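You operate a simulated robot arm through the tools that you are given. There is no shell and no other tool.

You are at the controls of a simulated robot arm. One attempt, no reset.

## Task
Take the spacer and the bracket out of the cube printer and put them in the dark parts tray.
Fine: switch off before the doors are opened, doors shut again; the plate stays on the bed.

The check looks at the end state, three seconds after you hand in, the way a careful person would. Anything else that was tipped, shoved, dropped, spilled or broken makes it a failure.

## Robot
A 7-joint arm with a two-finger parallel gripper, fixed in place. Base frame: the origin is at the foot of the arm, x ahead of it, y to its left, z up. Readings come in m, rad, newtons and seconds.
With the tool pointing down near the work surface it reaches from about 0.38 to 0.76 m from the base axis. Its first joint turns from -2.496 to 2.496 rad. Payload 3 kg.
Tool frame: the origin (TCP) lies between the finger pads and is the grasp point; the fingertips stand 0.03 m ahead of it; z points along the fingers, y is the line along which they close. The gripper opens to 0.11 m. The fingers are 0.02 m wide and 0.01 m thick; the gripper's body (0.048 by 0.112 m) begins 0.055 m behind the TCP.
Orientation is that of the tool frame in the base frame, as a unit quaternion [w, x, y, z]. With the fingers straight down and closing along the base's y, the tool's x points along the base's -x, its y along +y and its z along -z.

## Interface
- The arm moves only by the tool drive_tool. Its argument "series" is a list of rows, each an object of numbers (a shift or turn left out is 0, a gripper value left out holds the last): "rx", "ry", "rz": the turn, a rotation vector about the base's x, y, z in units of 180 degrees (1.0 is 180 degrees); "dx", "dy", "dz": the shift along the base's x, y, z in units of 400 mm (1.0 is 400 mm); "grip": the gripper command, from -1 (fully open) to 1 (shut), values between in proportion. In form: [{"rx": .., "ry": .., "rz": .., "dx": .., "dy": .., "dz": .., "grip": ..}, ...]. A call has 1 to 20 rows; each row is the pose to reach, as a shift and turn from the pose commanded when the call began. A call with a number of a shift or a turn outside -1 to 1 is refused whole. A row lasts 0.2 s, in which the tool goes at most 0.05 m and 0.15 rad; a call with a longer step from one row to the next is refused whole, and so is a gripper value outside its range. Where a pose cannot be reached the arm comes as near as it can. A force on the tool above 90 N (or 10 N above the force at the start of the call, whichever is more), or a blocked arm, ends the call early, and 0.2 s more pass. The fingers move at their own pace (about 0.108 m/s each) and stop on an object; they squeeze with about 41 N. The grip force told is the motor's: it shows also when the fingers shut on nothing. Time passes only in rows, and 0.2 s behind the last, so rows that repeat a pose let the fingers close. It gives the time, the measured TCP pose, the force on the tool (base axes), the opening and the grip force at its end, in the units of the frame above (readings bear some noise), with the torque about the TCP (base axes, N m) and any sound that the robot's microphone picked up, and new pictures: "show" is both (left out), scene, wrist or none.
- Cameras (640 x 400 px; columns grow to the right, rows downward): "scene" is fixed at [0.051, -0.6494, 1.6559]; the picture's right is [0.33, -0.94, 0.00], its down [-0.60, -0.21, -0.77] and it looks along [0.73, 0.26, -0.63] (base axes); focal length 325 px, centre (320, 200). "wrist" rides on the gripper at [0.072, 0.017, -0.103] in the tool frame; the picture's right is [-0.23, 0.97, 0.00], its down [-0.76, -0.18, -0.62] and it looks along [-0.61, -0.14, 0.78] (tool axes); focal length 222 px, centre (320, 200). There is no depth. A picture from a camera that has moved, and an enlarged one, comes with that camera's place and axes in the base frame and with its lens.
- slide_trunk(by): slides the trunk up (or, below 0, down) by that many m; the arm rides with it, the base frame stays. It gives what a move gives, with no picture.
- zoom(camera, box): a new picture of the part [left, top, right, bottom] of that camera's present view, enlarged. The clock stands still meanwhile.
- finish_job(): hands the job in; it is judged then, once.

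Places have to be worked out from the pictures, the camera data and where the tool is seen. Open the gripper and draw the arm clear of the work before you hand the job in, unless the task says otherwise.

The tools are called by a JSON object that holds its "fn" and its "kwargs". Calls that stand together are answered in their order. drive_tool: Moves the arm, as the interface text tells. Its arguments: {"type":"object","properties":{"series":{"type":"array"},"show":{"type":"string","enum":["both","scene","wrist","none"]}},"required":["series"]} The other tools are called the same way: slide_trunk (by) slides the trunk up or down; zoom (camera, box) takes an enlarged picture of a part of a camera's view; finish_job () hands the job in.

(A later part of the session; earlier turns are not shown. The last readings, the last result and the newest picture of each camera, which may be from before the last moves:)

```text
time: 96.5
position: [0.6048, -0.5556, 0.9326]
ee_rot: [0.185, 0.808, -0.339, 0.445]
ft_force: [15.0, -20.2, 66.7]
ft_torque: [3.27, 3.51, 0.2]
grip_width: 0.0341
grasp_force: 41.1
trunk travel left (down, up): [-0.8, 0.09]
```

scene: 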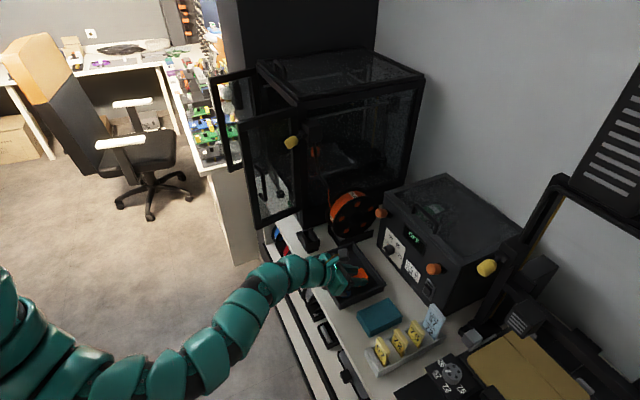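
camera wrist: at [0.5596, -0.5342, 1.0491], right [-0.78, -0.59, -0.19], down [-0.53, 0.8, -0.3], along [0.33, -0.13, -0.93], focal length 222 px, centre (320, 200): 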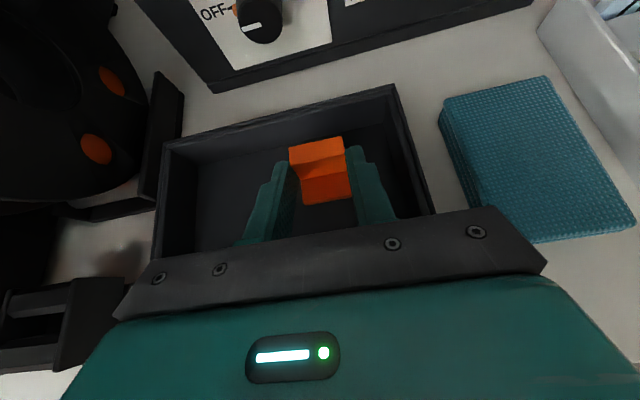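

The contact (about 66 N at n≈.755, u≈.033, z≈.944) is the hand body on the blue peg rather than the bracket on the floor. I lift right away and inspect.

{"fn": "drive_tool", "kwargs": {"series": [{"dz": 0.015}, {"dz": 0.035}, {"dz": 0.1}]}}

{"fn": "zoom", "kwargs": {"camera": "scene", "box": [270, 190, 430, 320]}}

```text
time: 97.3
position: [0.6075, -0.5536, 0.9615]
ee_rot: [0.182, 0.811, -0.342, 0.439]
ft_force: [0.0, -0.1, -0.3]
ft_torque: [0.01, 0.01, 0.0]
grip_width: 0.0339
grasp_force: 41.0
trunk travel left (down, up): [-0.8, 0.09]
camera wrist: at [0.5608, -0.533, 1.0786], right [-0.78, -0.59, -0.2], down [-0.53, 0.8, -0.29], along [0.33, -0.13, -0.94], focal length 222 px, centre (320, 200)
```

scene: 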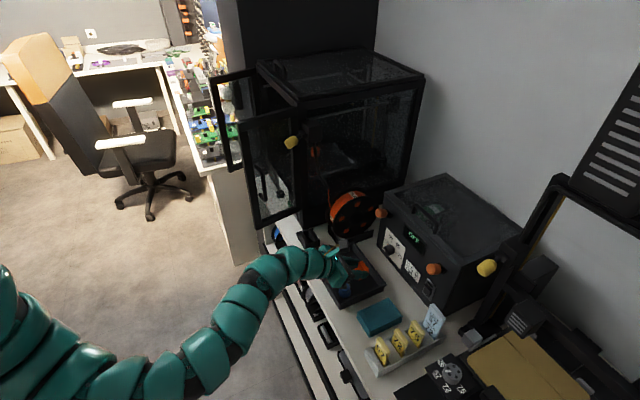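
wrist: 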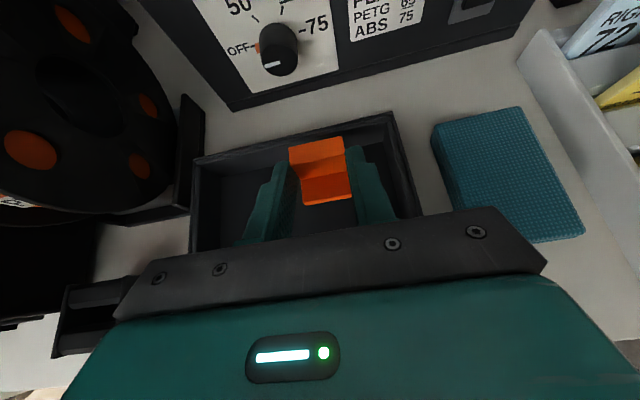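

```text
3.08 times, centred on (350, 255) of scene
camera zoom: at [0.051, -0.6494, 1.6559], right [0.33, -0.94, 0.0], down [-0.6, -0.21, -0.77], along [0.73, 0.26, -0.63], focal length 999 px, centre (228, 31)
```

zoom: 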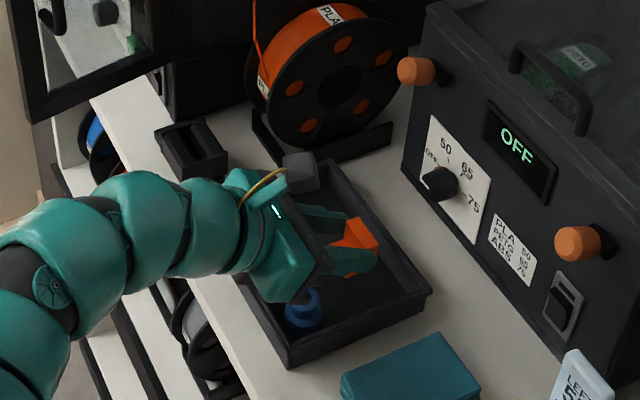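

The blue peg is still upright. At TCP z≈.933 the bracket is only a few millimetres above the floor with the hand just clearing the peg, so I lower to there and release.

{"fn": "drive_tool", "kwargs": {"series": [{"dz": -0.03}, {"dz": -0.055}, {"dz": -0.07}, {"dz": -0.07}], "show": "none"}}

```text
time: 98.3
position: [0.6071, -0.5556, 0.9346]
ee_rot: [0.183, 0.81, -0.341, 0.44]
ft_force: [0.5, 0.3, 0.6]
ft_torque: [-0.01, 0.03, -0.01]
grip_width: 0.034
grasp_force: 41.2
trunk travel left (down, up): [-0.8, 0.09]
```

{"fn": "drive_tool", "kwargs": {"series": [{"grip": 0.3}, {"grip": 0.1}, {"grip": 0.1}], "show": "wrist"}}

{"fn": "zoom", "kwargs": {"camera": "wrist", "box": [180, 60, 480, 240]}}

```text
time: 99.1
position: [0.6073, -0.5568, 0.9349]
ee_rot: [0.183, 0.81, -0.341, 0.44]
ft_force: [0.2, -0.6, 0.5]
ft_torque: [-0.02, -0.02, -0.02]
grip_width: 0.0494
grasp_force: 0.0
trunk travel left (down, up): [-0.8, 0.09]
camera wrist: at [0.5608, -0.5346, 1.0526], right [-0.78, -0.59, -0.19], down [-0.53, 0.8, -0.3], along [0.33, -0.13, -0.93], focal length 222 px, centre (320, 200)
```

wrist: 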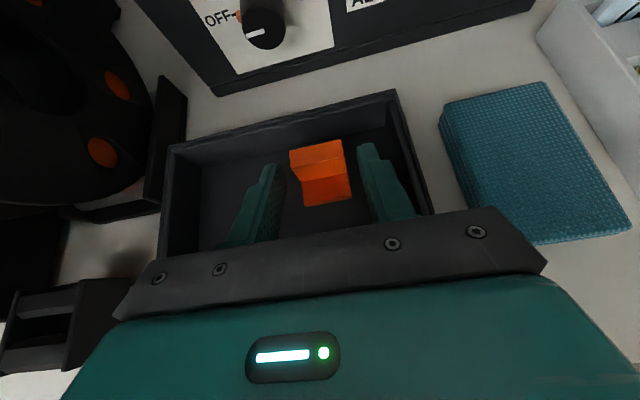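

```text
2.13 times, centred on (330, 150) of wrist
camera zoom: at [0.5608, -0.5346, 1.0526], right [-0.78, -0.59, -0.19], down [-0.53, 0.8, -0.3], along [0.33, -0.13, -0.93], focal length 474 px, centre (299, 307)
```

zoom: 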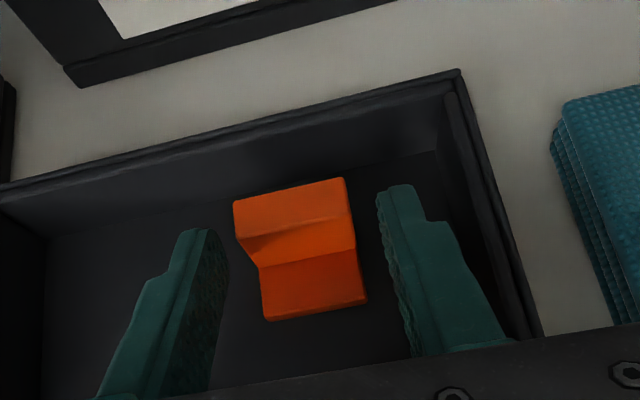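

The bracket sits upright in the tray. I lift straight up, then level the tool while backing away.

{"fn": "drive_tool", "kwargs": {"series": [{"dz": 0.06}, {"dz": 0.15}, {"dz": 0.25}, {"dz": 0.34}, {"dz": 0.4, "rx": -0.022, "ry": -0.022, "dx": -0.03, "dy": 0.03}, {"dz": 0.45, "rx": -0.044, "ry": -0.044, "dx": -0.08, "dy": 0.08}, {"dz": 0.5, "rx": -0.066, "ry": -0.066, "dx": -0.13, "dy": 0.13}, {"dz": 0.55, "rx": -0.088, "ry": -0.088, "dx": -0.19, "dy": 0.19}, {"dz": 0.6, "rx": -0.11, "ry": -0.11, "dx": -0.25, "dy": 0.25}, {"dz": 0.62, "rx": -0.1304, "ry": -0.1304, "dx": -0.31, "dy": 0.31}, {"dz": 0.62, "rx": -0.1304, "ry": -0.1304, "dx": -0.37, "dy": 0.37}]}}

{"fn": "zoom", "kwargs": {"camera": "scene", "box": [270, 190, 430, 320]}}

```text
time: 101.5
position: [0.5148, -0.4349, 1.1372]
ee_rot: [0.27, 0.649, -0.277, 0.655]
ft_force: [0.0, -0.1, -0.6]
ft_torque: [0.01, -0.04, 0.01]
grip_width: 0.0498
grasp_force: 0.0
out of reach, approached as far as the arm can: row 8, 9, 10, 11
trunk travel left (down, up): [-0.8, 0.09]
camera wrist: at [0.4264, -0.3734, 1.2097], right [-0.69, -0.68, -0.24], down [-0.3, 0.57, -0.76], along [0.66, -0.46, -0.6], focal length 222 px, centre (320, 200)
```

scene: 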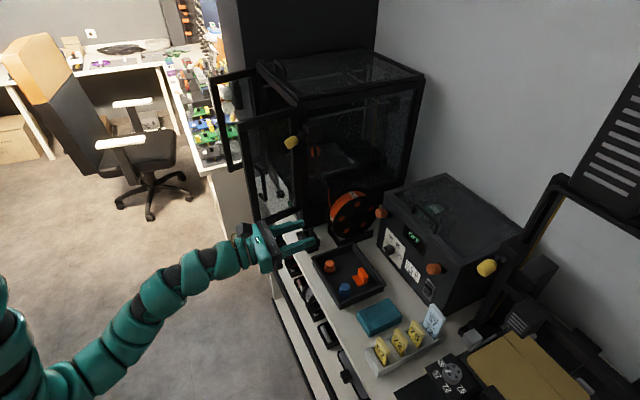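
wrist: 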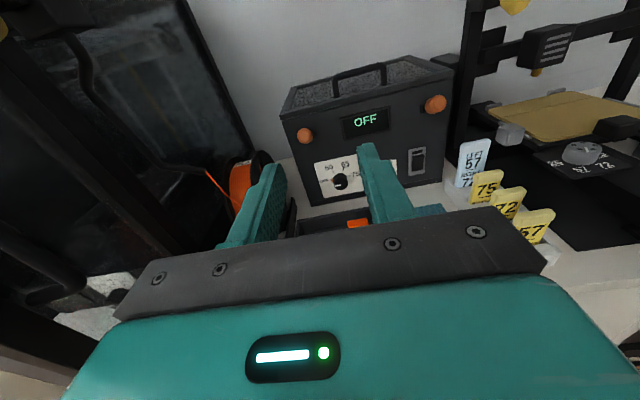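

```text
3.08 times, centred on (350, 255) of scene
camera zoom: at [0.051, -0.6494, 1.6559], right [0.33, -0.94, 0.0], down [-0.6, -0.21, -0.77], along [0.73, 0.26, -0.63], focal length 999 px, centre (228, 31)
```

zoom: 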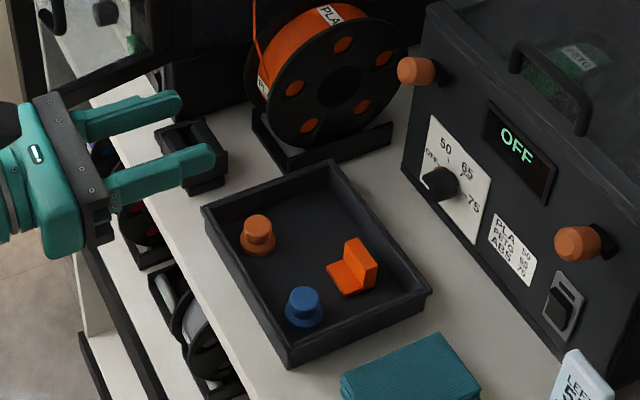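

The bracket and both pegs are standing fine in the tray. I lower the trunk again and retrace the path back around the open door.

{"fn": "slide_trunk", "kwargs": {"by": -0.1}}

{"fn": "drive_tool", "kwargs": {"series": [{"dx": -0.06, "dy": 0.06}, {"dx": -0.12, "dy": 0.12}, {"dx": -0.17, "dy": 0.19}, {"dx": -0.19, "dy": 0.27}]}}

```text
time: 102.8
position: [0.513, -0.4353, 1.0383]
ee_rot: [0.271, 0.649, -0.276, 0.655]
ft_force: [0.0, 0.4, -0.3]
ft_torque: [-0.03, 0.04, 0.0]
grip_width: 0.0496
grasp_force: 0.0
trunk travel left (down, up): [-0.7, 0.19]
```

```text
time: 103.8
position: [0.4709, -0.3452, 0.9909]
ee_rot: [0.271, 0.649, -0.275, 0.655]
ft_force: [-1.0, -0.9, -0.3]
ft_torque: [0.01, 0.01, 0.04]
grip_width: 0.0496
grasp_force: 0.1
out of reach, approached as far as the arm can: row 1, 2, 3, 4
trunk travel left (down, up): [-0.7, 0.19]
camera wrist: at [0.3838, -0.2848, 1.0632], right [-0.69, -0.68, -0.24], down [-0.3, 0.57, -0.76], along [0.66, -0.46, -0.6], focal length 222 px, centre (320, 200)
```

scene: 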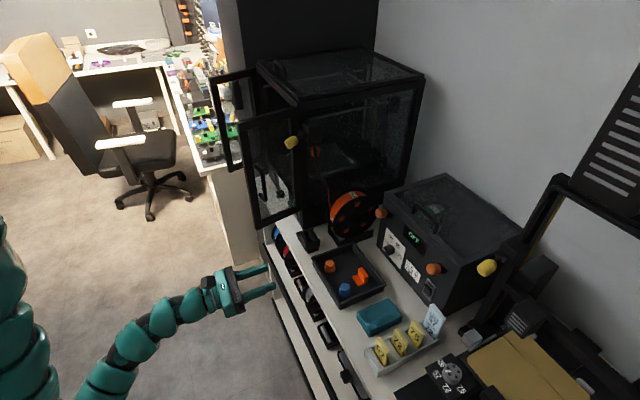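
wrist: 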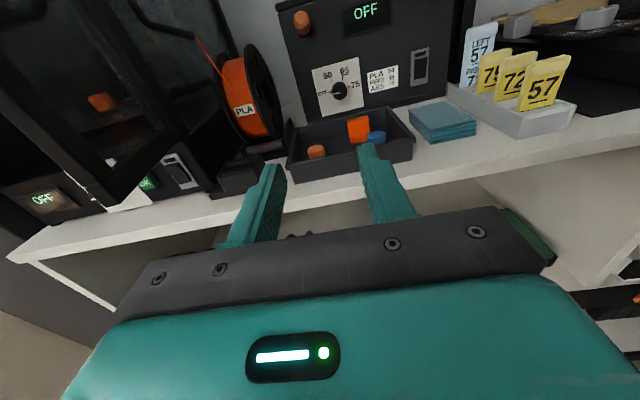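

{"fn": "drive_tool", "kwargs": {"series": [{"dx": -0.01, "dy": 0.08, "dz": -0.04}, {"dx": 0.0, "dy": 0.16, "dz": -0.08}, {"dx": 0.03, "dy": 0.23, "dz": -0.1}, {"dx": 0.06, "dy": 0.3, "dz": -0.1}, {"dx": 0.12, "dy": 0.37, "dz": -0.08}, {"dx": 0.18, "dy": 0.44, "dz": -0.04}, {"dx": 0.24, "dy": 0.51, "dz": 0.0}]}}

```text
time: 105.5
position: [0.5686, -0.1391, 0.9936]
ee_rot: [0.269, 0.649, -0.275, 0.656]
ft_force: [-0.6, 0.8, 0.0]
ft_torque: [-0.01, -0.01, 0.01]
grip_width: 0.0493
grasp_force: 0.0
trunk travel left (down, up): [-0.7, 0.19]
camera wrist: at [0.4817, -0.0788, 1.0662], right [-0.69, -0.68, -0.24], down [-0.3, 0.57, -0.76], along [0.66, -0.46, -0.6], focal length 222 px, centre (320, 200)
```

scene: 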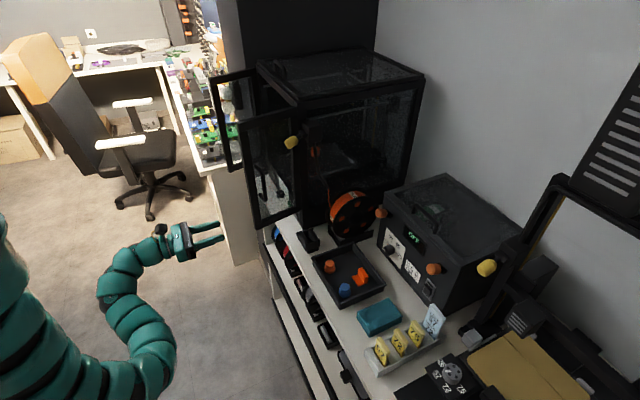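
wrist: 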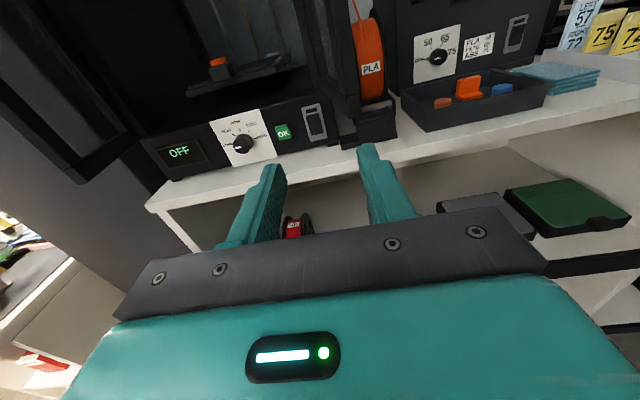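

Clear of the door. I lower the trunk 5 cm more (the setting that worked before) and go to the printer-front stand-off.

{"fn": "slide_trunk", "kwargs": {"by": -0.05}}

{"fn": "drive_tool", "kwargs": {"series": [{"dx": 0.04, "dy": 0.02, "dz": 0.09, "grip": 0.05}, {"dx": 0.08, "dy": 0.04, "dz": 0.18}, {"dx": 0.12, "dy": 0.06, "dz": 0.27}, {"dx": 0.16, "dy": 0.08, "dz": 0.36}, {"dx": 0.2, "dy": 0.1, "dz": 0.45}, {"dx": 0.24, "dy": 0.11, "dz": 0.54, "rz": 0.02}, {"dx": 0.29, "dy": 0.11, "dz": 0.54, "rz": 0.045}, {"dx": 0.33, "dy": 0.11, "dz": 0.54, "rz": 0.072}]}}

```text
time: 106.4
position: [0.5675, -0.1412, 0.944]
ee_rot: [0.271, 0.649, -0.276, 0.655]
ft_force: [-0.2, -0.6, -0.6]
ft_torque: [0.02, -0.01, 0.04]
grip_width: 0.0493
grasp_force: 0.1
trunk travel left (down, up): [-0.65, 0.24]
```

```text
time: 108.2
position: [0.7006, -0.0964, 1.1605]
ee_rot: [0.195, 0.676, -0.2, 0.681]
ft_force: [0.2, 0.7, -0.1]
ft_torque: [-0.01, 0.0, 0.0]
grip_width: 0.0522
grasp_force: 0.0
trunk travel left (down, up): [-0.65, 0.24]
camera wrist: at [0.6021, -0.0563, 1.2322], right [-0.52, -0.82, -0.24], down [-0.42, 0.49, -0.76], along [0.74, -0.3, -0.6], focal length 222 px, centre (320, 200)
```

scene: 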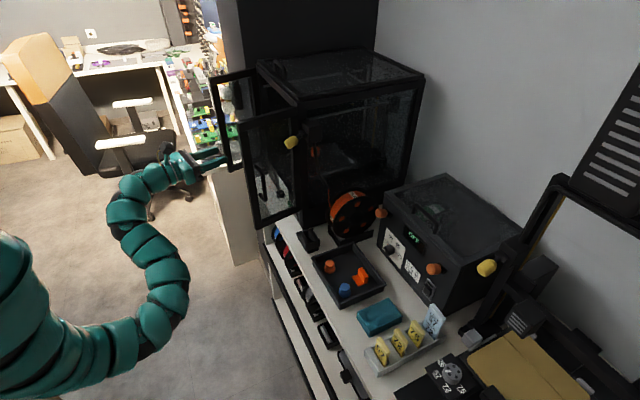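
wrist: 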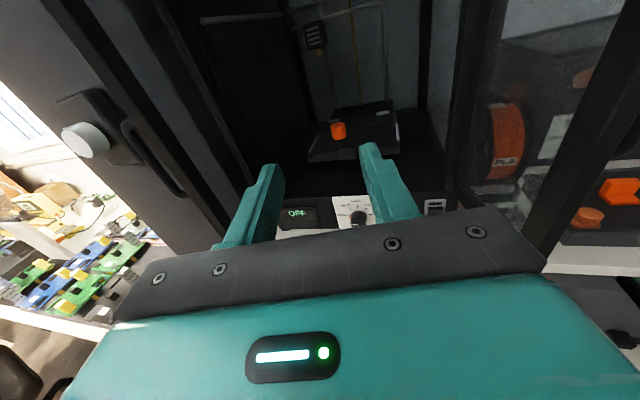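

Stand-off reached with heading about -32°. I move in and pitch down progressively once inside.

{"fn": "drive_tool", "kwargs": {"series": [{"dx": 0.08, "dy": -0.057}, {"dx": 0.16, "dy": -0.114}, {"dx": 0.24, "dy": -0.17}, {"dx": 0.32, "dy": -0.227}, {"dx": 0.4, "dy": -0.284, "rx": 0.014, "ry": 0.022}, {"dx": 0.46, "dy": -0.327, "rx": 0.028, "ry": 0.044}, {"dx": 0.51, "dy": -0.362, "rx": 0.042, "ry": 0.066}, {"dx": 0.55, "dy": -0.391, "rx": 0.056, "ry": 0.088}, {"dx": 0.5714, "dy": -0.4059, "rx": 0.07, "ry": 0.11}, {"dx": 0.5714, "dy": -0.4059, "rx": 0.084, "ry": 0.132}, {"dx": 0.5714, "dy": -0.4059, "rx": 0.0983, "ry": 0.1545}]}}

{"fn": "zoom", "kwargs": {"camera": "wrist", "box": [200, 40, 440, 240]}}

```text
time: 110.6
position: [0.9281, -0.2581, 1.1588]
ee_rot: [0.132, 0.842, -0.248, 0.461]
ft_force: [1.6, 0.4, -0.7]
ft_torque: [0.01, -0.01, -0.02]
grip_width: 0.0521
grasp_force: 0.1
trunk travel left (down, up): [-0.65, 0.24]
camera wrist: at [0.8772, -0.2486, 1.276], right [-0.63, -0.75, -0.2], down [-0.69, 0.66, -0.3], along [0.36, -0.05, -0.93], focal length 222 px, centre (320, 200)
```

scene: 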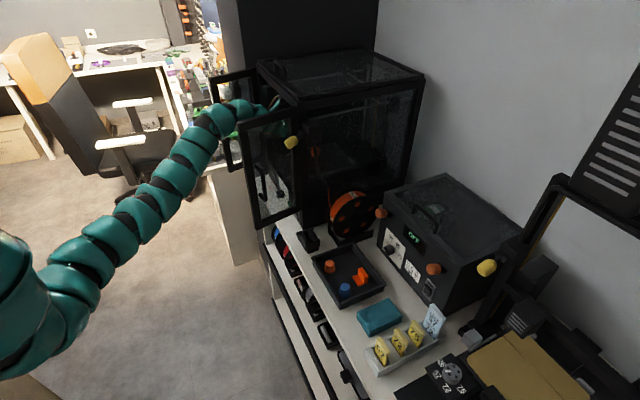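
wrist: 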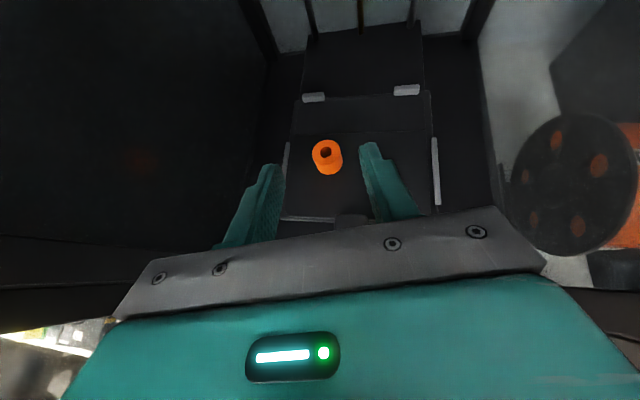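

```text
2.00 times, centred on (320, 140) of wrist
camera zoom: at [0.8772, -0.2486, 1.276], right [-0.63, -0.75, -0.2], down [-0.69, 0.66, -0.3], along [0.36, -0.05, -0.93], focal length 444 px, centre (320, 320)
```

zoom: 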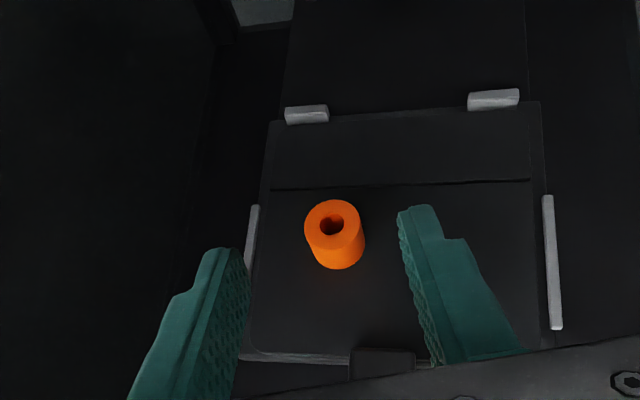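

The spacer is re-measured at (n .913, u .490). I advance above it.

{"fn": "drive_tool", "kwargs": {"series": [{"dx": 0.05, "dy": -0.032, "dz": -0.03}, {"dx": 0.1, "dy": -0.064, "dz": -0.06}, {"dx": 0.134, "dy": -0.0859, "dz": -0.09}, {"dx": 0.134, "dy": -0.0859, "dz": -0.09}], "show": "wrist"}}

{"fn": "zoom", "kwargs": {"camera": "wrist", "box": [200, 80, 440, 240]}}

```text
time: 111.6
position: [0.9748, -0.2863, 1.128]
ee_rot: [0.132, 0.842, -0.25, 0.46]
ft_force: [0.1, 2.4, -0.3]
ft_torque: [-0.09, -0.01, -0.09]
grip_width: 0.0521
grasp_force: 0.0
out of reach, approached as far as the arm can: row 3, 4
trunk travel left (down, up): [-0.65, 0.24]
camera wrist: at [0.9233, -0.2766, 1.2457], right [-0.63, -0.75, -0.2], down [-0.69, 0.66, -0.3], along [0.36, -0.05, -0.93], focal length 222 px, centre (320, 200)
```

wrist: 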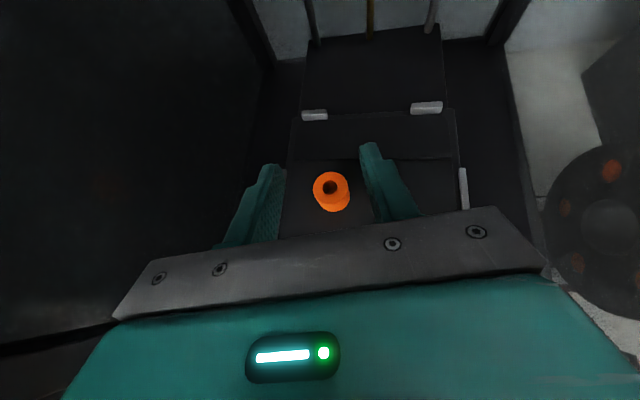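

```text
2.50 times, centred on (320, 160) of wrist
camera zoom: at [0.9233, -0.2766, 1.2457], right [-0.63, -0.75, -0.2], down [-0.69, 0.66, -0.3], along [0.36, -0.05, -0.93], focal length 555 px, centre (320, 300)
```

zoom: 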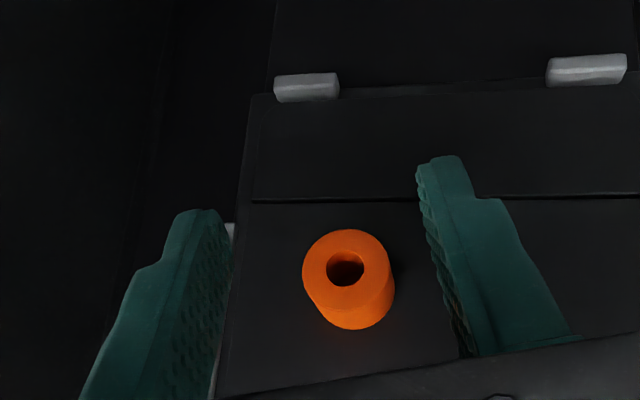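

Reach is just at its limit here. I yaw a little toward radial to gain a centimetre, then check.

{"fn": "drive_tool", "kwargs": {"series": [{"rz": 0.022}, {"rz": 0.044}, {"rz": 0.044, "dx": 0.01, "dy": -0.012}, {"rz": 0.044, "dx": 0.02, "dy": -0.022}, {"rz": 0.044, "dx": 0.02, "dy": -0.022}], "show": "wrist"}}

{"fn": "zoom", "kwargs": {"camera": "wrist", "box": [200, 80, 440, 240]}}

```text
time: 112.8
position: [0.9828, -0.2972, 1.1286]
ee_rot: [0.1, 0.856, -0.191, 0.469]
ft_force: [0.8, -0.8, -0.3]
ft_torque: [-0.01, 0.02, -0.02]
grip_width: 0.0521
grasp_force: 0.0
trunk travel left (down, up): [-0.65, 0.24]
camera wrist: at [0.9309, -0.2931, 1.2454], right [-0.52, -0.83, -0.2], down [-0.77, 0.56, -0.3], along [0.36, 0.0, -0.93], focal length 222 px, centre (320, 200)
```

wrist: 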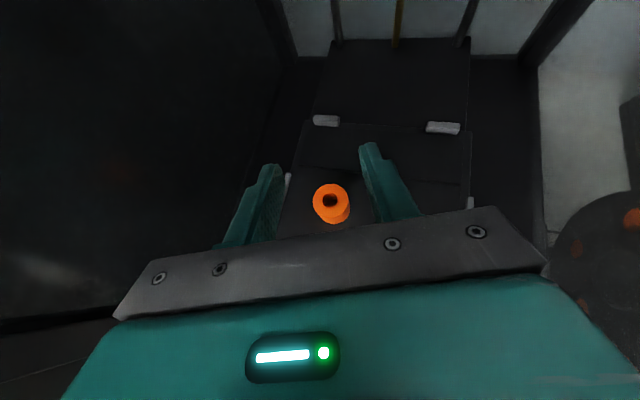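

```text
2.50 times, centred on (320, 160) of wrist
camera zoom: at [0.9309, -0.2931, 1.2454], right [-0.52, -0.83, -0.2], down [-0.77, 0.56, -0.3], along [0.36, 0.0, -0.93], focal length 555 px, centre (320, 300)
```

zoom: 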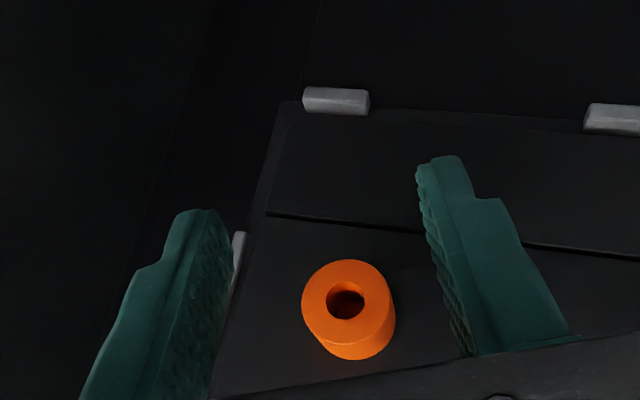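

Reach is fine now. The spacer is centred about 9 mm ahead, so I back off 8 mm to hold it with the pads' lower part and descend.

{"fn": "drive_tool", "kwargs": {"series": [{"dx": -0.0159, "dy": 0.0134, "dz": -0.03}, {"dx": -0.0159, "dy": 0.0134, "dz": -0.07}, {"dx": -0.0159, "dy": 0.0134, "dz": -0.105}, {"dx": -0.0159, "dy": 0.0134, "dz": -0.13}, {"dx": -0.0159, "dy": 0.0134, "dz": -0.144}], "show": "wrist"}}

{"fn": "zoom", "kwargs": {"camera": "wrist", "box": [200, 80, 440, 240]}}

```text
time: 114.0
position: [0.9765, -0.289, 1.0722]
ee_rot: [0.099, 0.857, -0.189, 0.47]
ft_force: [-0.4, -0.2, 0.4]
ft_torque: [-0.04, -0.01, 0.0]
grip_width: 0.0524
grasp_force: 0.1
trunk travel left (down, up): [-0.65, 0.24]
camera wrist: at [0.9243, -0.2857, 1.1888], right [-0.52, -0.83, -0.2], down [-0.77, 0.55, -0.3], along [0.36, 0.0, -0.93], focal length 222 px, centre (320, 200)
```

wrist: 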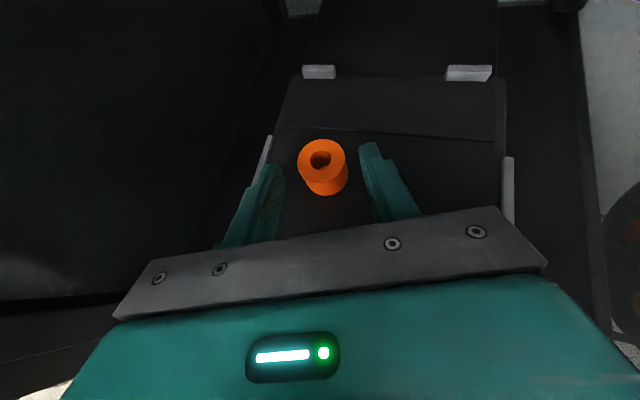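

```text
2.50 times, centred on (320, 160) of wrist
camera zoom: at [0.9243, -0.2857, 1.1888], right [-0.52, -0.83, -0.2], down [-0.77, 0.55, -0.3], along [0.36, 0.0, -0.93], focal length 555 px, centre (320, 300)
```

zoom: 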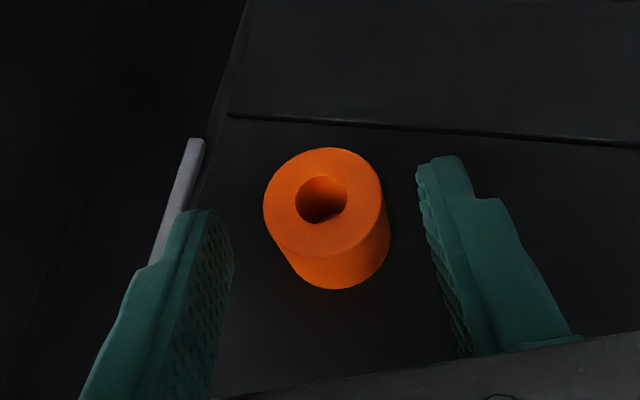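

{"fn": "drive_tool", "kwargs": {"series": [{"grip": 1}, {"grip": 1}, {"grip": 1}], "show": "wrist"}}

{"fn": "zoom", "kwargs": {"camera": "wrist", "box": [200, 80, 440, 240]}}

```text
time: 114.8
position: [0.9768, -0.2898, 1.0709]
ee_rot: [0.1, 0.856, -0.19, 0.47]
ft_force: [0.3, 1.2, 4.0]
ft_torque: [-0.05, -0.06, 0.06]
grip_width: 0.0283
grasp_force: 41.1
trunk travel left (down, up): [-0.65, 0.24]
camera wrist: at [0.9243, -0.286, 1.1887], right [-0.52, -0.83, -0.2], down [-0.77, 0.56, -0.3], along [0.36, 0.0, -0.93], focal length 222 px, centre (320, 200)
```

wrist: 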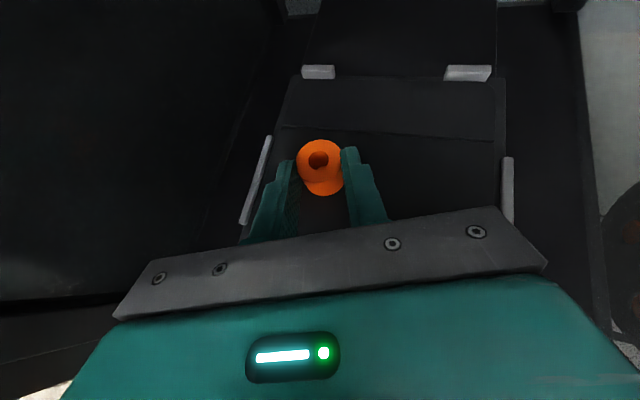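

```text
2.50 times, centred on (320, 160) of wrist
camera zoom: at [0.9243, -0.286, 1.1887], right [-0.52, -0.83, -0.2], down [-0.77, 0.56, -0.3], along [0.36, 0.0, -0.93], focal length 555 px, centre (320, 300)
```

zoom: 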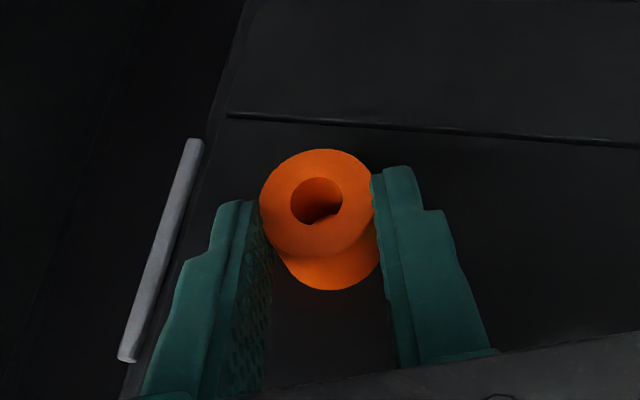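

Gripped at 28.3 mm, matching the ring's size. I lift slowly.

{"fn": "drive_tool", "kwargs": {"series": [{"dz": 0.005}, {"dz": 0.01}, {"dz": 0.02}, {"dz": 0.035}, {"dz": 0.06}, {"dz": 0.09}, {"dz": 0.13}], "show": "wrist"}}

{"fn": "zoom", "kwargs": {"camera": "wrist", "box": [180, 40, 460, 240]}}

```text
time: 116.4
position: [0.9766, -0.2875, 1.1219]
ee_rot: [0.101, 0.857, -0.189, 0.469]
ft_force: [0.2, 0.1, 0.8]
ft_torque: [0.01, -0.02, 0.0]
grip_width: 0.0283
grasp_force: 41.5
trunk travel left (down, up): [-0.65, 0.24]
camera wrist: at [0.9253, -0.2842, 1.239], right [-0.52, -0.83, -0.2], down [-0.77, 0.55, -0.3], along [0.36, -0.01, -0.93], focal length 222 px, centre (320, 200)
```

wrist: 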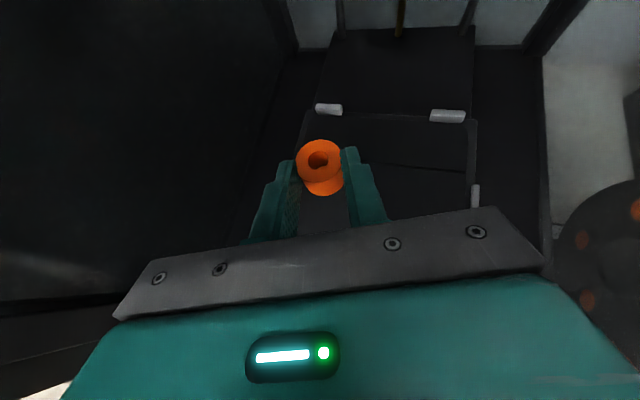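

```text
2.00 times, centred on (320, 140) of wrist
camera zoom: at [0.9253, -0.2842, 1.239], right [-0.52, -0.83, -0.2], down [-0.77, 0.55, -0.3], along [0.36, -0.01, -0.93], focal length 444 px, centre (320, 320)
```

zoom: 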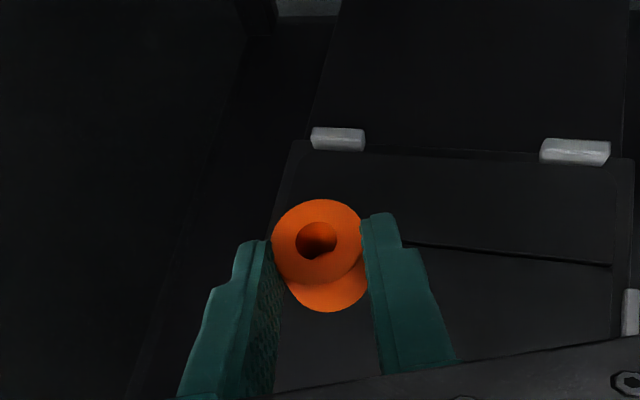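

The spacer is lifted and the plate is untouched. I retract out of the printer, levelling the tool on the way.

{"fn": "drive_tool", "kwargs": {"series": [{"dz": 0.04}, {"dz": 0.07, "dx": -0.03, "dy": 0.02}, {"dz": 0.08, "dx": -0.07, "dy": 0.048}, {"dz": 0.08, "dx": -0.138, "dy": 0.095, "rx": -0.0076, "ry": -0.0167}, {"dz": 0.08, "dx": -0.193, "dy": 0.134, "rx": -0.0229, "ry": -0.05}, {"dz": 0.08, "dx": -0.248, "dy": 0.172, "rx": -0.0382, "ry": -0.0833}, {"dz": 0.08, "dx": -0.303, "dy": 0.21, "rx": -0.0534, "ry": -0.1166}, {"dz": 0.08, "dx": -0.358, "dy": 0.248, "rx": -0.0687, "ry": -0.15}, {"dz": 0.08, "dx": -0.427, "dy": 0.296, "rx": -0.0763, "ry": -0.1666}, {"dz": 0.08, "dx": -0.51, "dy": 0.353, "rx": -0.0763, "ry": -0.1666}, {"dz": 0.08, "dx": -0.6, "dy": 0.415, "rx": -0.0763, "ry": -0.1666}, {"dz": 0.08, "dx": -0.689, "dy": 0.477, "rx": -0.0763, "ry": -0.1666}]}}

```text
time: 118.5
position: [0.9101, -0.0623, 1.2766]
ee_rot: [0.208, 0.727, 0.047, 0.653]
ft_force: [-15.3, -3.3, -1.7]
ft_torque: [-0.05, 0.13, 0.15]
grip_width: 0.0283
grasp_force: 41.4
out of reach, approached as far as the arm can: row 5, 6, 7, 8, 9
trunk travel left (down, up): [-0.65, 0.24]
stopped in row 10: the force on the tool passed its limit at 159 N (the readings are from after the stop); the commanded pose is now the measured one
camera wrist: at [0.8156, -0.0285, 1.3564], right [-0.23, -0.96, 0.14], down [-0.68, 0.05, -0.73], along [0.7, -0.27, -0.66], focal length 222 px, centre (320, 200)
```

scene: 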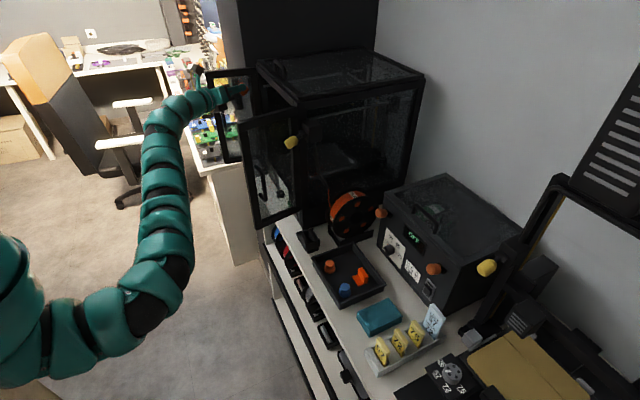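
wrist: 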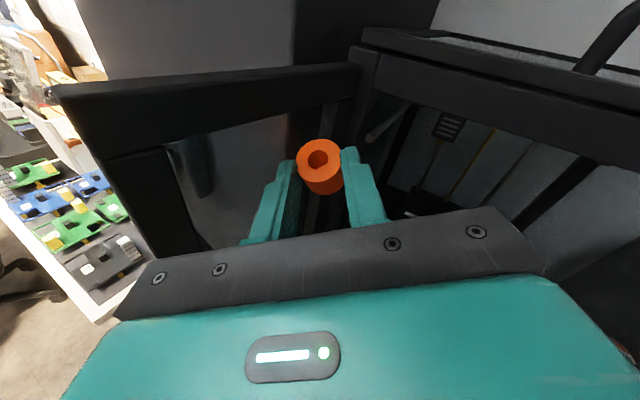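

The limited wrist swung the tool off path toward the left door's top, and the call stopped on contact. The spacer is still held. I back away gently along the tool axis.

{"fn": "drive_tool", "kwargs": {"series": [{"dx": -0.03, "dy": 0.007}, {"dx": -0.06, "dy": 0.015}, {"dx": -0.1, "dy": 0.025}]}}

```text
time: 119.3
position: [0.8707, -0.0535, 1.2756]
ee_rot: [0.209, 0.727, 0.048, 0.652]
ft_force: [0.3, 0.0, -0.9]
ft_torque: [-0.01, 0.02, 0.0]
grip_width: 0.0286
grasp_force: 40.7
trunk travel left (down, up): [-0.65, 0.24]
camera wrist: at [0.7768, -0.0185, 1.357], right [-0.23, -0.96, 0.14], down [-0.68, 0.05, -0.73], along [0.7, -0.27, -0.66], focal length 222 px, centre (320, 200)
```

scene: 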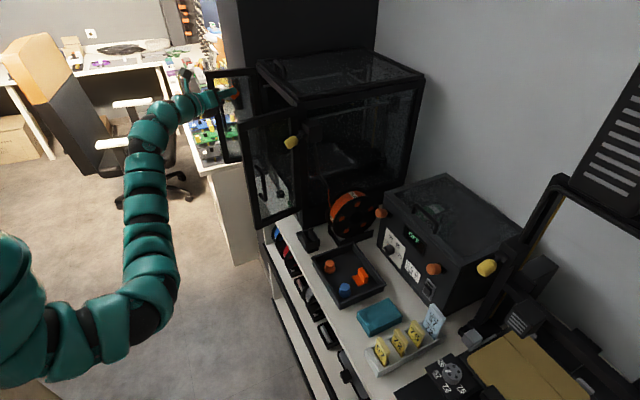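
wrist: 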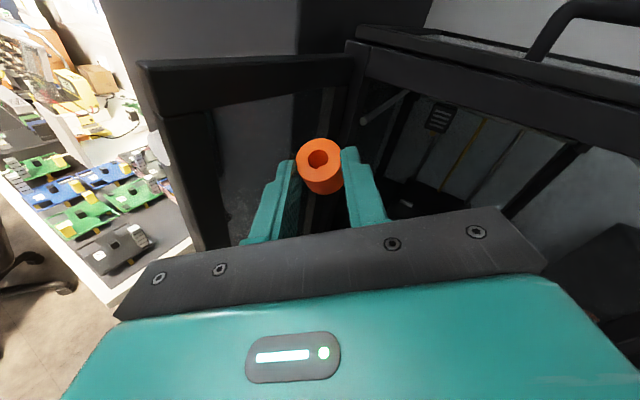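

Free again. I keep retracting along the axis in small steps.

{"fn": "drive_tool", "kwargs": {"series": [{"dx": -0.08, "dy": 0.02}, {"dx": -0.16, "dy": 0.04}, {"dx": -0.24, "dy": 0.05}, {"dx": -0.32, "dy": 0.05}, {"dx": -0.4, "dy": 0.04}]}}

```text
time: 120.5
position: [0.8001, 0.0193, 1.2637]
ee_rot: [0.209, 0.727, 0.042, 0.653]
ft_force: [0.1, -0.4, -0.2]
ft_torque: [-0.01, 0.04, -0.03]
grip_width: 0.0285
grasp_force: 41.4
out of reach, approached as far as the arm can: row 1, 2, 3, 4, 5
trunk travel left (down, up): [-0.65, 0.24]
camera wrist: at [0.7063, 0.0542, 1.3449], right [-0.24, -0.96, 0.14], down [-0.67, 0.06, -0.74], along [0.7, -0.27, -0.66], focal length 222 px, centre (320, 200)
```

scene: 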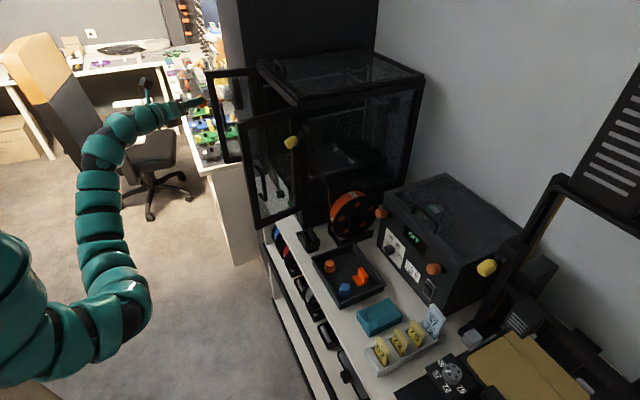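
wrist: 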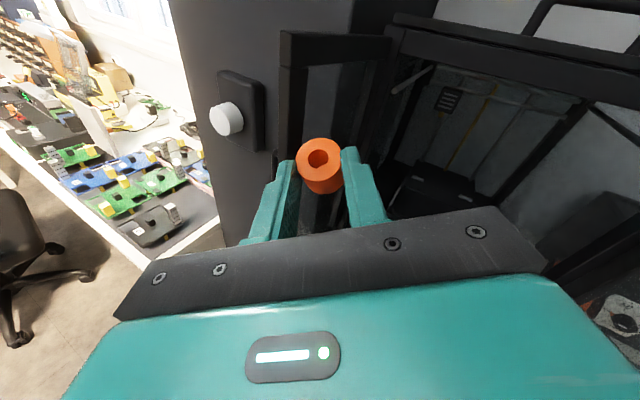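

The tool is out in the open. I restore the level, camera-up heading and re-centre in front of the printer.

{"fn": "drive_tool", "kwargs": {"series": [{"dx": -0.05, "dy": -0.03, "rx": 0.017, "ry": -0.0111, "rz": -0.017}, {"dx": -0.1, "dy": -0.07, "dz": -0.02, "rx": 0.034, "ry": -0.0222, "rz": -0.034}, {"dx": -0.15, "dy": -0.11, "dz": -0.05, "rx": 0.051, "ry": -0.0333, "rz": -0.051}, {"dx": -0.2, "dy": -0.15, "dz": -0.08, "rx": 0.068, "ry": -0.0444, "rz": -0.068}, {"dx": -0.25, "dy": -0.18, "dz": -0.11, "rx": 0.085, "ry": -0.0555, "rz": -0.085}, {"dx": -0.2846, "dy": -0.2068, "dz": -0.15, "rx": 0.1021, "ry": -0.0667, "rz": -0.1022}]}}

```text
time: 121.9
position: [0.6884, -0.0628, 1.2077]
ee_rot: [0.193, 0.677, -0.194, 0.683]
ft_force: [0.3, 0.3, 0.0]
ft_torque: [-0.01, 0.02, 0.0]
grip_width: 0.0285
grasp_force: 41.1
trunk travel left (down, up): [-0.65, 0.24]
camera wrist: at [0.5899, -0.0232, 1.2798], right [-0.51, -0.83, -0.23], down [-0.43, 0.48, -0.76], along [0.74, -0.29, -0.6], focal length 222 px, centre (320, 200)
```

scene: 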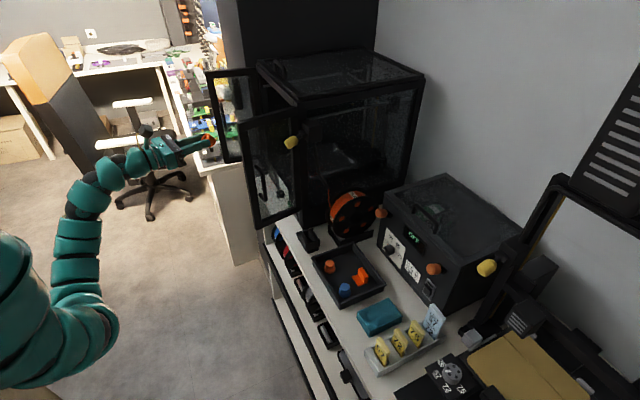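
wrist: 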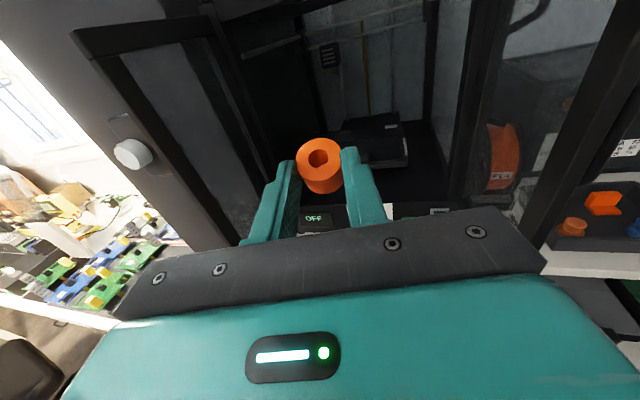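

The spacer is held and the posture is good. I return toward the tray by the lower route that worked before, with the trunk up 5 cm.

{"fn": "slide_trunk", "kwargs": {"by": 0.05}}

{"fn": "drive_tool", "kwargs": {"series": [{"dx": -0.038, "dy": -0.024, "dz": -0.083, "rz": -0.009}, {"dx": -0.076, "dy": -0.049, "dz": -0.167, "rz": -0.018}, {"dx": -0.114, "dy": -0.073, "dz": -0.25, "rz": -0.027}, {"dx": -0.152, "dy": -0.098, "dz": -0.333, "rz": -0.036}, {"dx": -0.19, "dy": -0.122, "dz": -0.417, "rz": -0.045}, {"dx": -0.228, "dy": -0.147, "dz": -0.5, "rz": -0.054}, {"dx": -0.266, "dy": -0.171, "dz": -0.583, "rz": -0.063}, {"dx": -0.304, "dy": -0.196, "dz": -0.667, "rz": -0.072}], "show": "scene"}}

```text
time: 122.8
position: [0.6885, -0.0617, 1.2572]
ee_rot: [0.194, 0.678, -0.194, 0.682]
ft_force: [0.0, -0.3, -0.6]
ft_torque: [-0.01, -0.03, 0.0]
grip_width: 0.0282
grasp_force: 41.1
trunk travel left (down, up): [-0.7, 0.19]
```

```text
time: 124.7
position: [0.5654, -0.14, 0.992]
ee_rot: [0.27, 0.65, -0.271, 0.657]
ft_force: [0.3, 0.0, 0.2]
ft_torque: [-0.01, -0.04, 0.03]
grip_width: 0.0285
grasp_force: 40.5
trunk travel left (down, up): [-0.7, 0.19]
```

scene: 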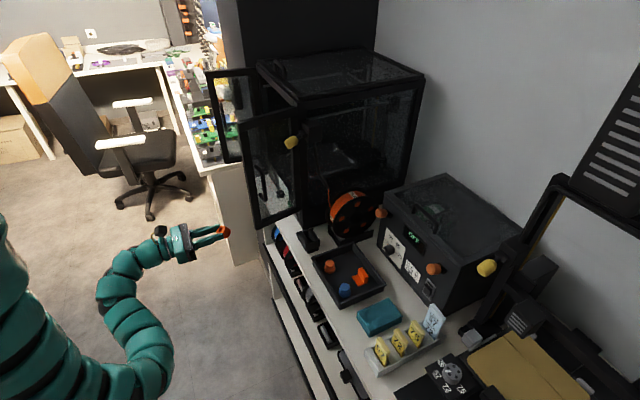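

Good. I follow the reversed route to the front of the tray.

{"fn": "drive_tool", "kwargs": {"series": [{"dx": -0.06, "dy": -0.07, "dz": -0.04}, {"dx": -0.12, "dy": -0.14, "dz": -0.08}, {"dx": -0.18, "dy": -0.21, "dz": -0.1}, {"dx": -0.21, "dy": -0.28, "dz": -0.1}, {"dx": -0.24, "dy": -0.35, "dz": -0.08}, {"dx": -0.25, "dy": -0.43, "dz": -0.04}, {"dx": -0.24, "dy": -0.51, "dz": 0.0}, {"dx": -0.18, "dy": -0.6, "dz": 0.04}, {"dx": -0.13, "dy": -0.7, "dz": 0.1}]}}

```text
refused: row 9 steps farther than a row can; nothing moved
```

{"fn": "drive_tool", "kwargs": {"series": [{"dx": -0.06, "dy": -0.07, "dz": -0.04}, {"dx": -0.12, "dy": -0.14, "dz": -0.08}, {"dx": -0.18, "dy": -0.21, "dz": -0.1}, {"dx": -0.21, "dy": -0.28, "dz": -0.1}, {"dx": -0.24, "dy": -0.35, "dz": -0.08}, {"dx": -0.25, "dy": -0.43, "dz": -0.04}, {"dx": -0.24, "dy": -0.51, "dz": 0.0}, {"dx": -0.19, "dy": -0.59, "dz": 0.04}, {"dx": -0.15, "dy": -0.67, "dz": 0.09}]}}

```text
time: 126.7
position: [0.509, -0.4128, 1.0263]
ee_rot: [0.268, 0.65, -0.27, 0.658]
ft_force: [-0.8, 0.3, -0.4]
ft_torque: [0.02, -0.01, 0.0]
grip_width: 0.0282
grasp_force: 41.0
out of reach, approached as far as the arm can: row 8
trunk travel left (down, up): [-0.7, 0.19]
camera wrist: at [0.4224, -0.3521, 1.0994], right [-0.68, -0.69, -0.23], down [-0.31, 0.56, -0.77], along [0.66, -0.45, -0.6], focal length 222 px, centre (320, 200)
```

scene: 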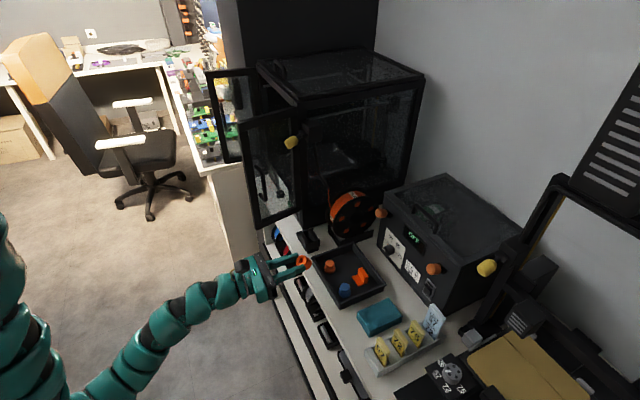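
wrist: 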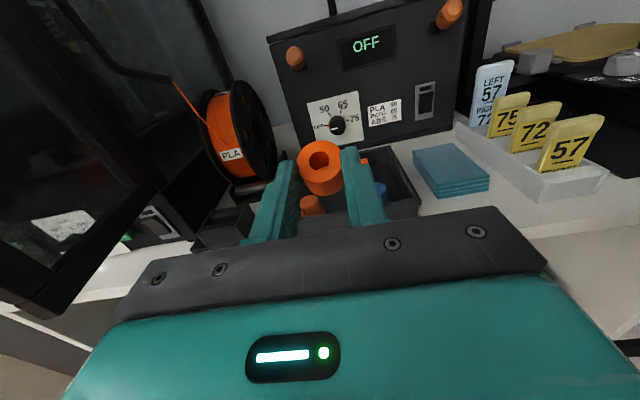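

Now I raise the trunk, then pitch down over the tray's rear-left space for the spacer.

{"fn": "slide_trunk", "kwargs": {"by": 0.1}}

{"fn": "drive_tool", "kwargs": {"series": [{"dx": 0.05, "dy": -0.03, "dz": -0.02}, {"dx": 0.1, "dy": -0.06, "dz": -0.05}, {"dx": 0.15, "dy": -0.09, "dz": -0.09, "rx": 0.015, "ry": 0.015}, {"dx": 0.2, "dy": -0.12, "dz": -0.13, "rx": 0.035, "ry": 0.035}, {"dx": 0.2425, "dy": -0.1471, "dz": -0.165, "rx": 0.055, "ry": 0.055}, {"dx": 0.2425, "dy": -0.1471, "dz": -0.165, "rx": 0.08, "ry": 0.08}, {"dx": 0.2425, "dy": -0.1471, "dz": -0.165, "rx": 0.105, "ry": 0.105}, {"dx": 0.2425, "dy": -0.1471, "dz": -0.165, "rx": 0.1296, "ry": 0.1296}]}}

{"fn": "zoom", "kwargs": {"camera": "wrist", "box": [180, 60, 480, 240]}}

```text
time: 128.0
position: [0.509, -0.4123, 1.1268]
ee_rot: [0.27, 0.65, -0.27, 0.657]
ft_force: [-0.3, -0.4, 0.2]
ft_torque: [0.02, -0.03, -0.04]
grip_width: 0.0286
grasp_force: 40.7
trunk travel left (down, up): [-0.8, 0.09]
```

```text
time: 129.8
position: [0.6057, -0.4708, 1.0606]
ee_rot: [0.183, 0.81, -0.337, 0.444]
ft_force: [-0.3, 0.1, 0.0]
ft_torque: [0.03, -0.01, 0.0]
grip_width: 0.0283
grasp_force: 41.3
trunk travel left (down, up): [-0.8, 0.09]
camera wrist: at [0.5589, -0.4499, 1.1779], right [-0.78, -0.6, -0.19], down [-0.53, 0.79, -0.3], along [0.34, -0.13, -0.93], focal length 222 px, centre (320, 200)
```

scene: 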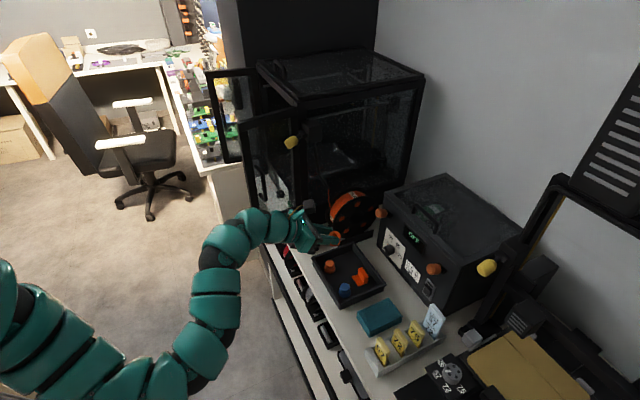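
wrist: 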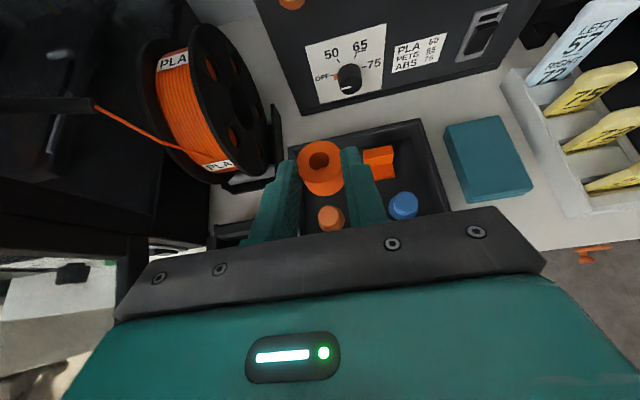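

```text
2.13 times, centred on (330, 150) of wrist
camera zoom: at [0.5589, -0.4499, 1.1779], right [-0.78, -0.6, -0.19], down [-0.53, 0.79, -0.3], along [0.34, -0.13, -0.93], focal length 474 px, centre (299, 307)
```

zoom: 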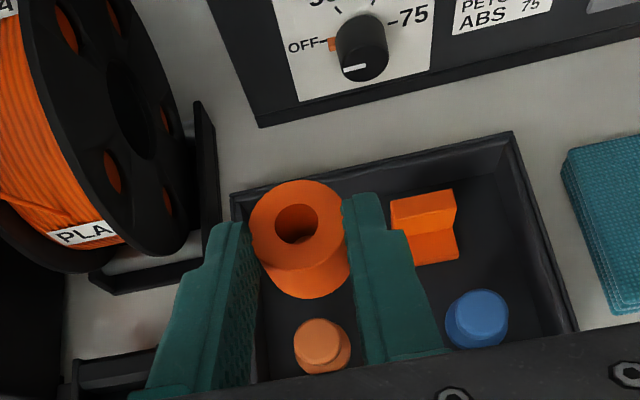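

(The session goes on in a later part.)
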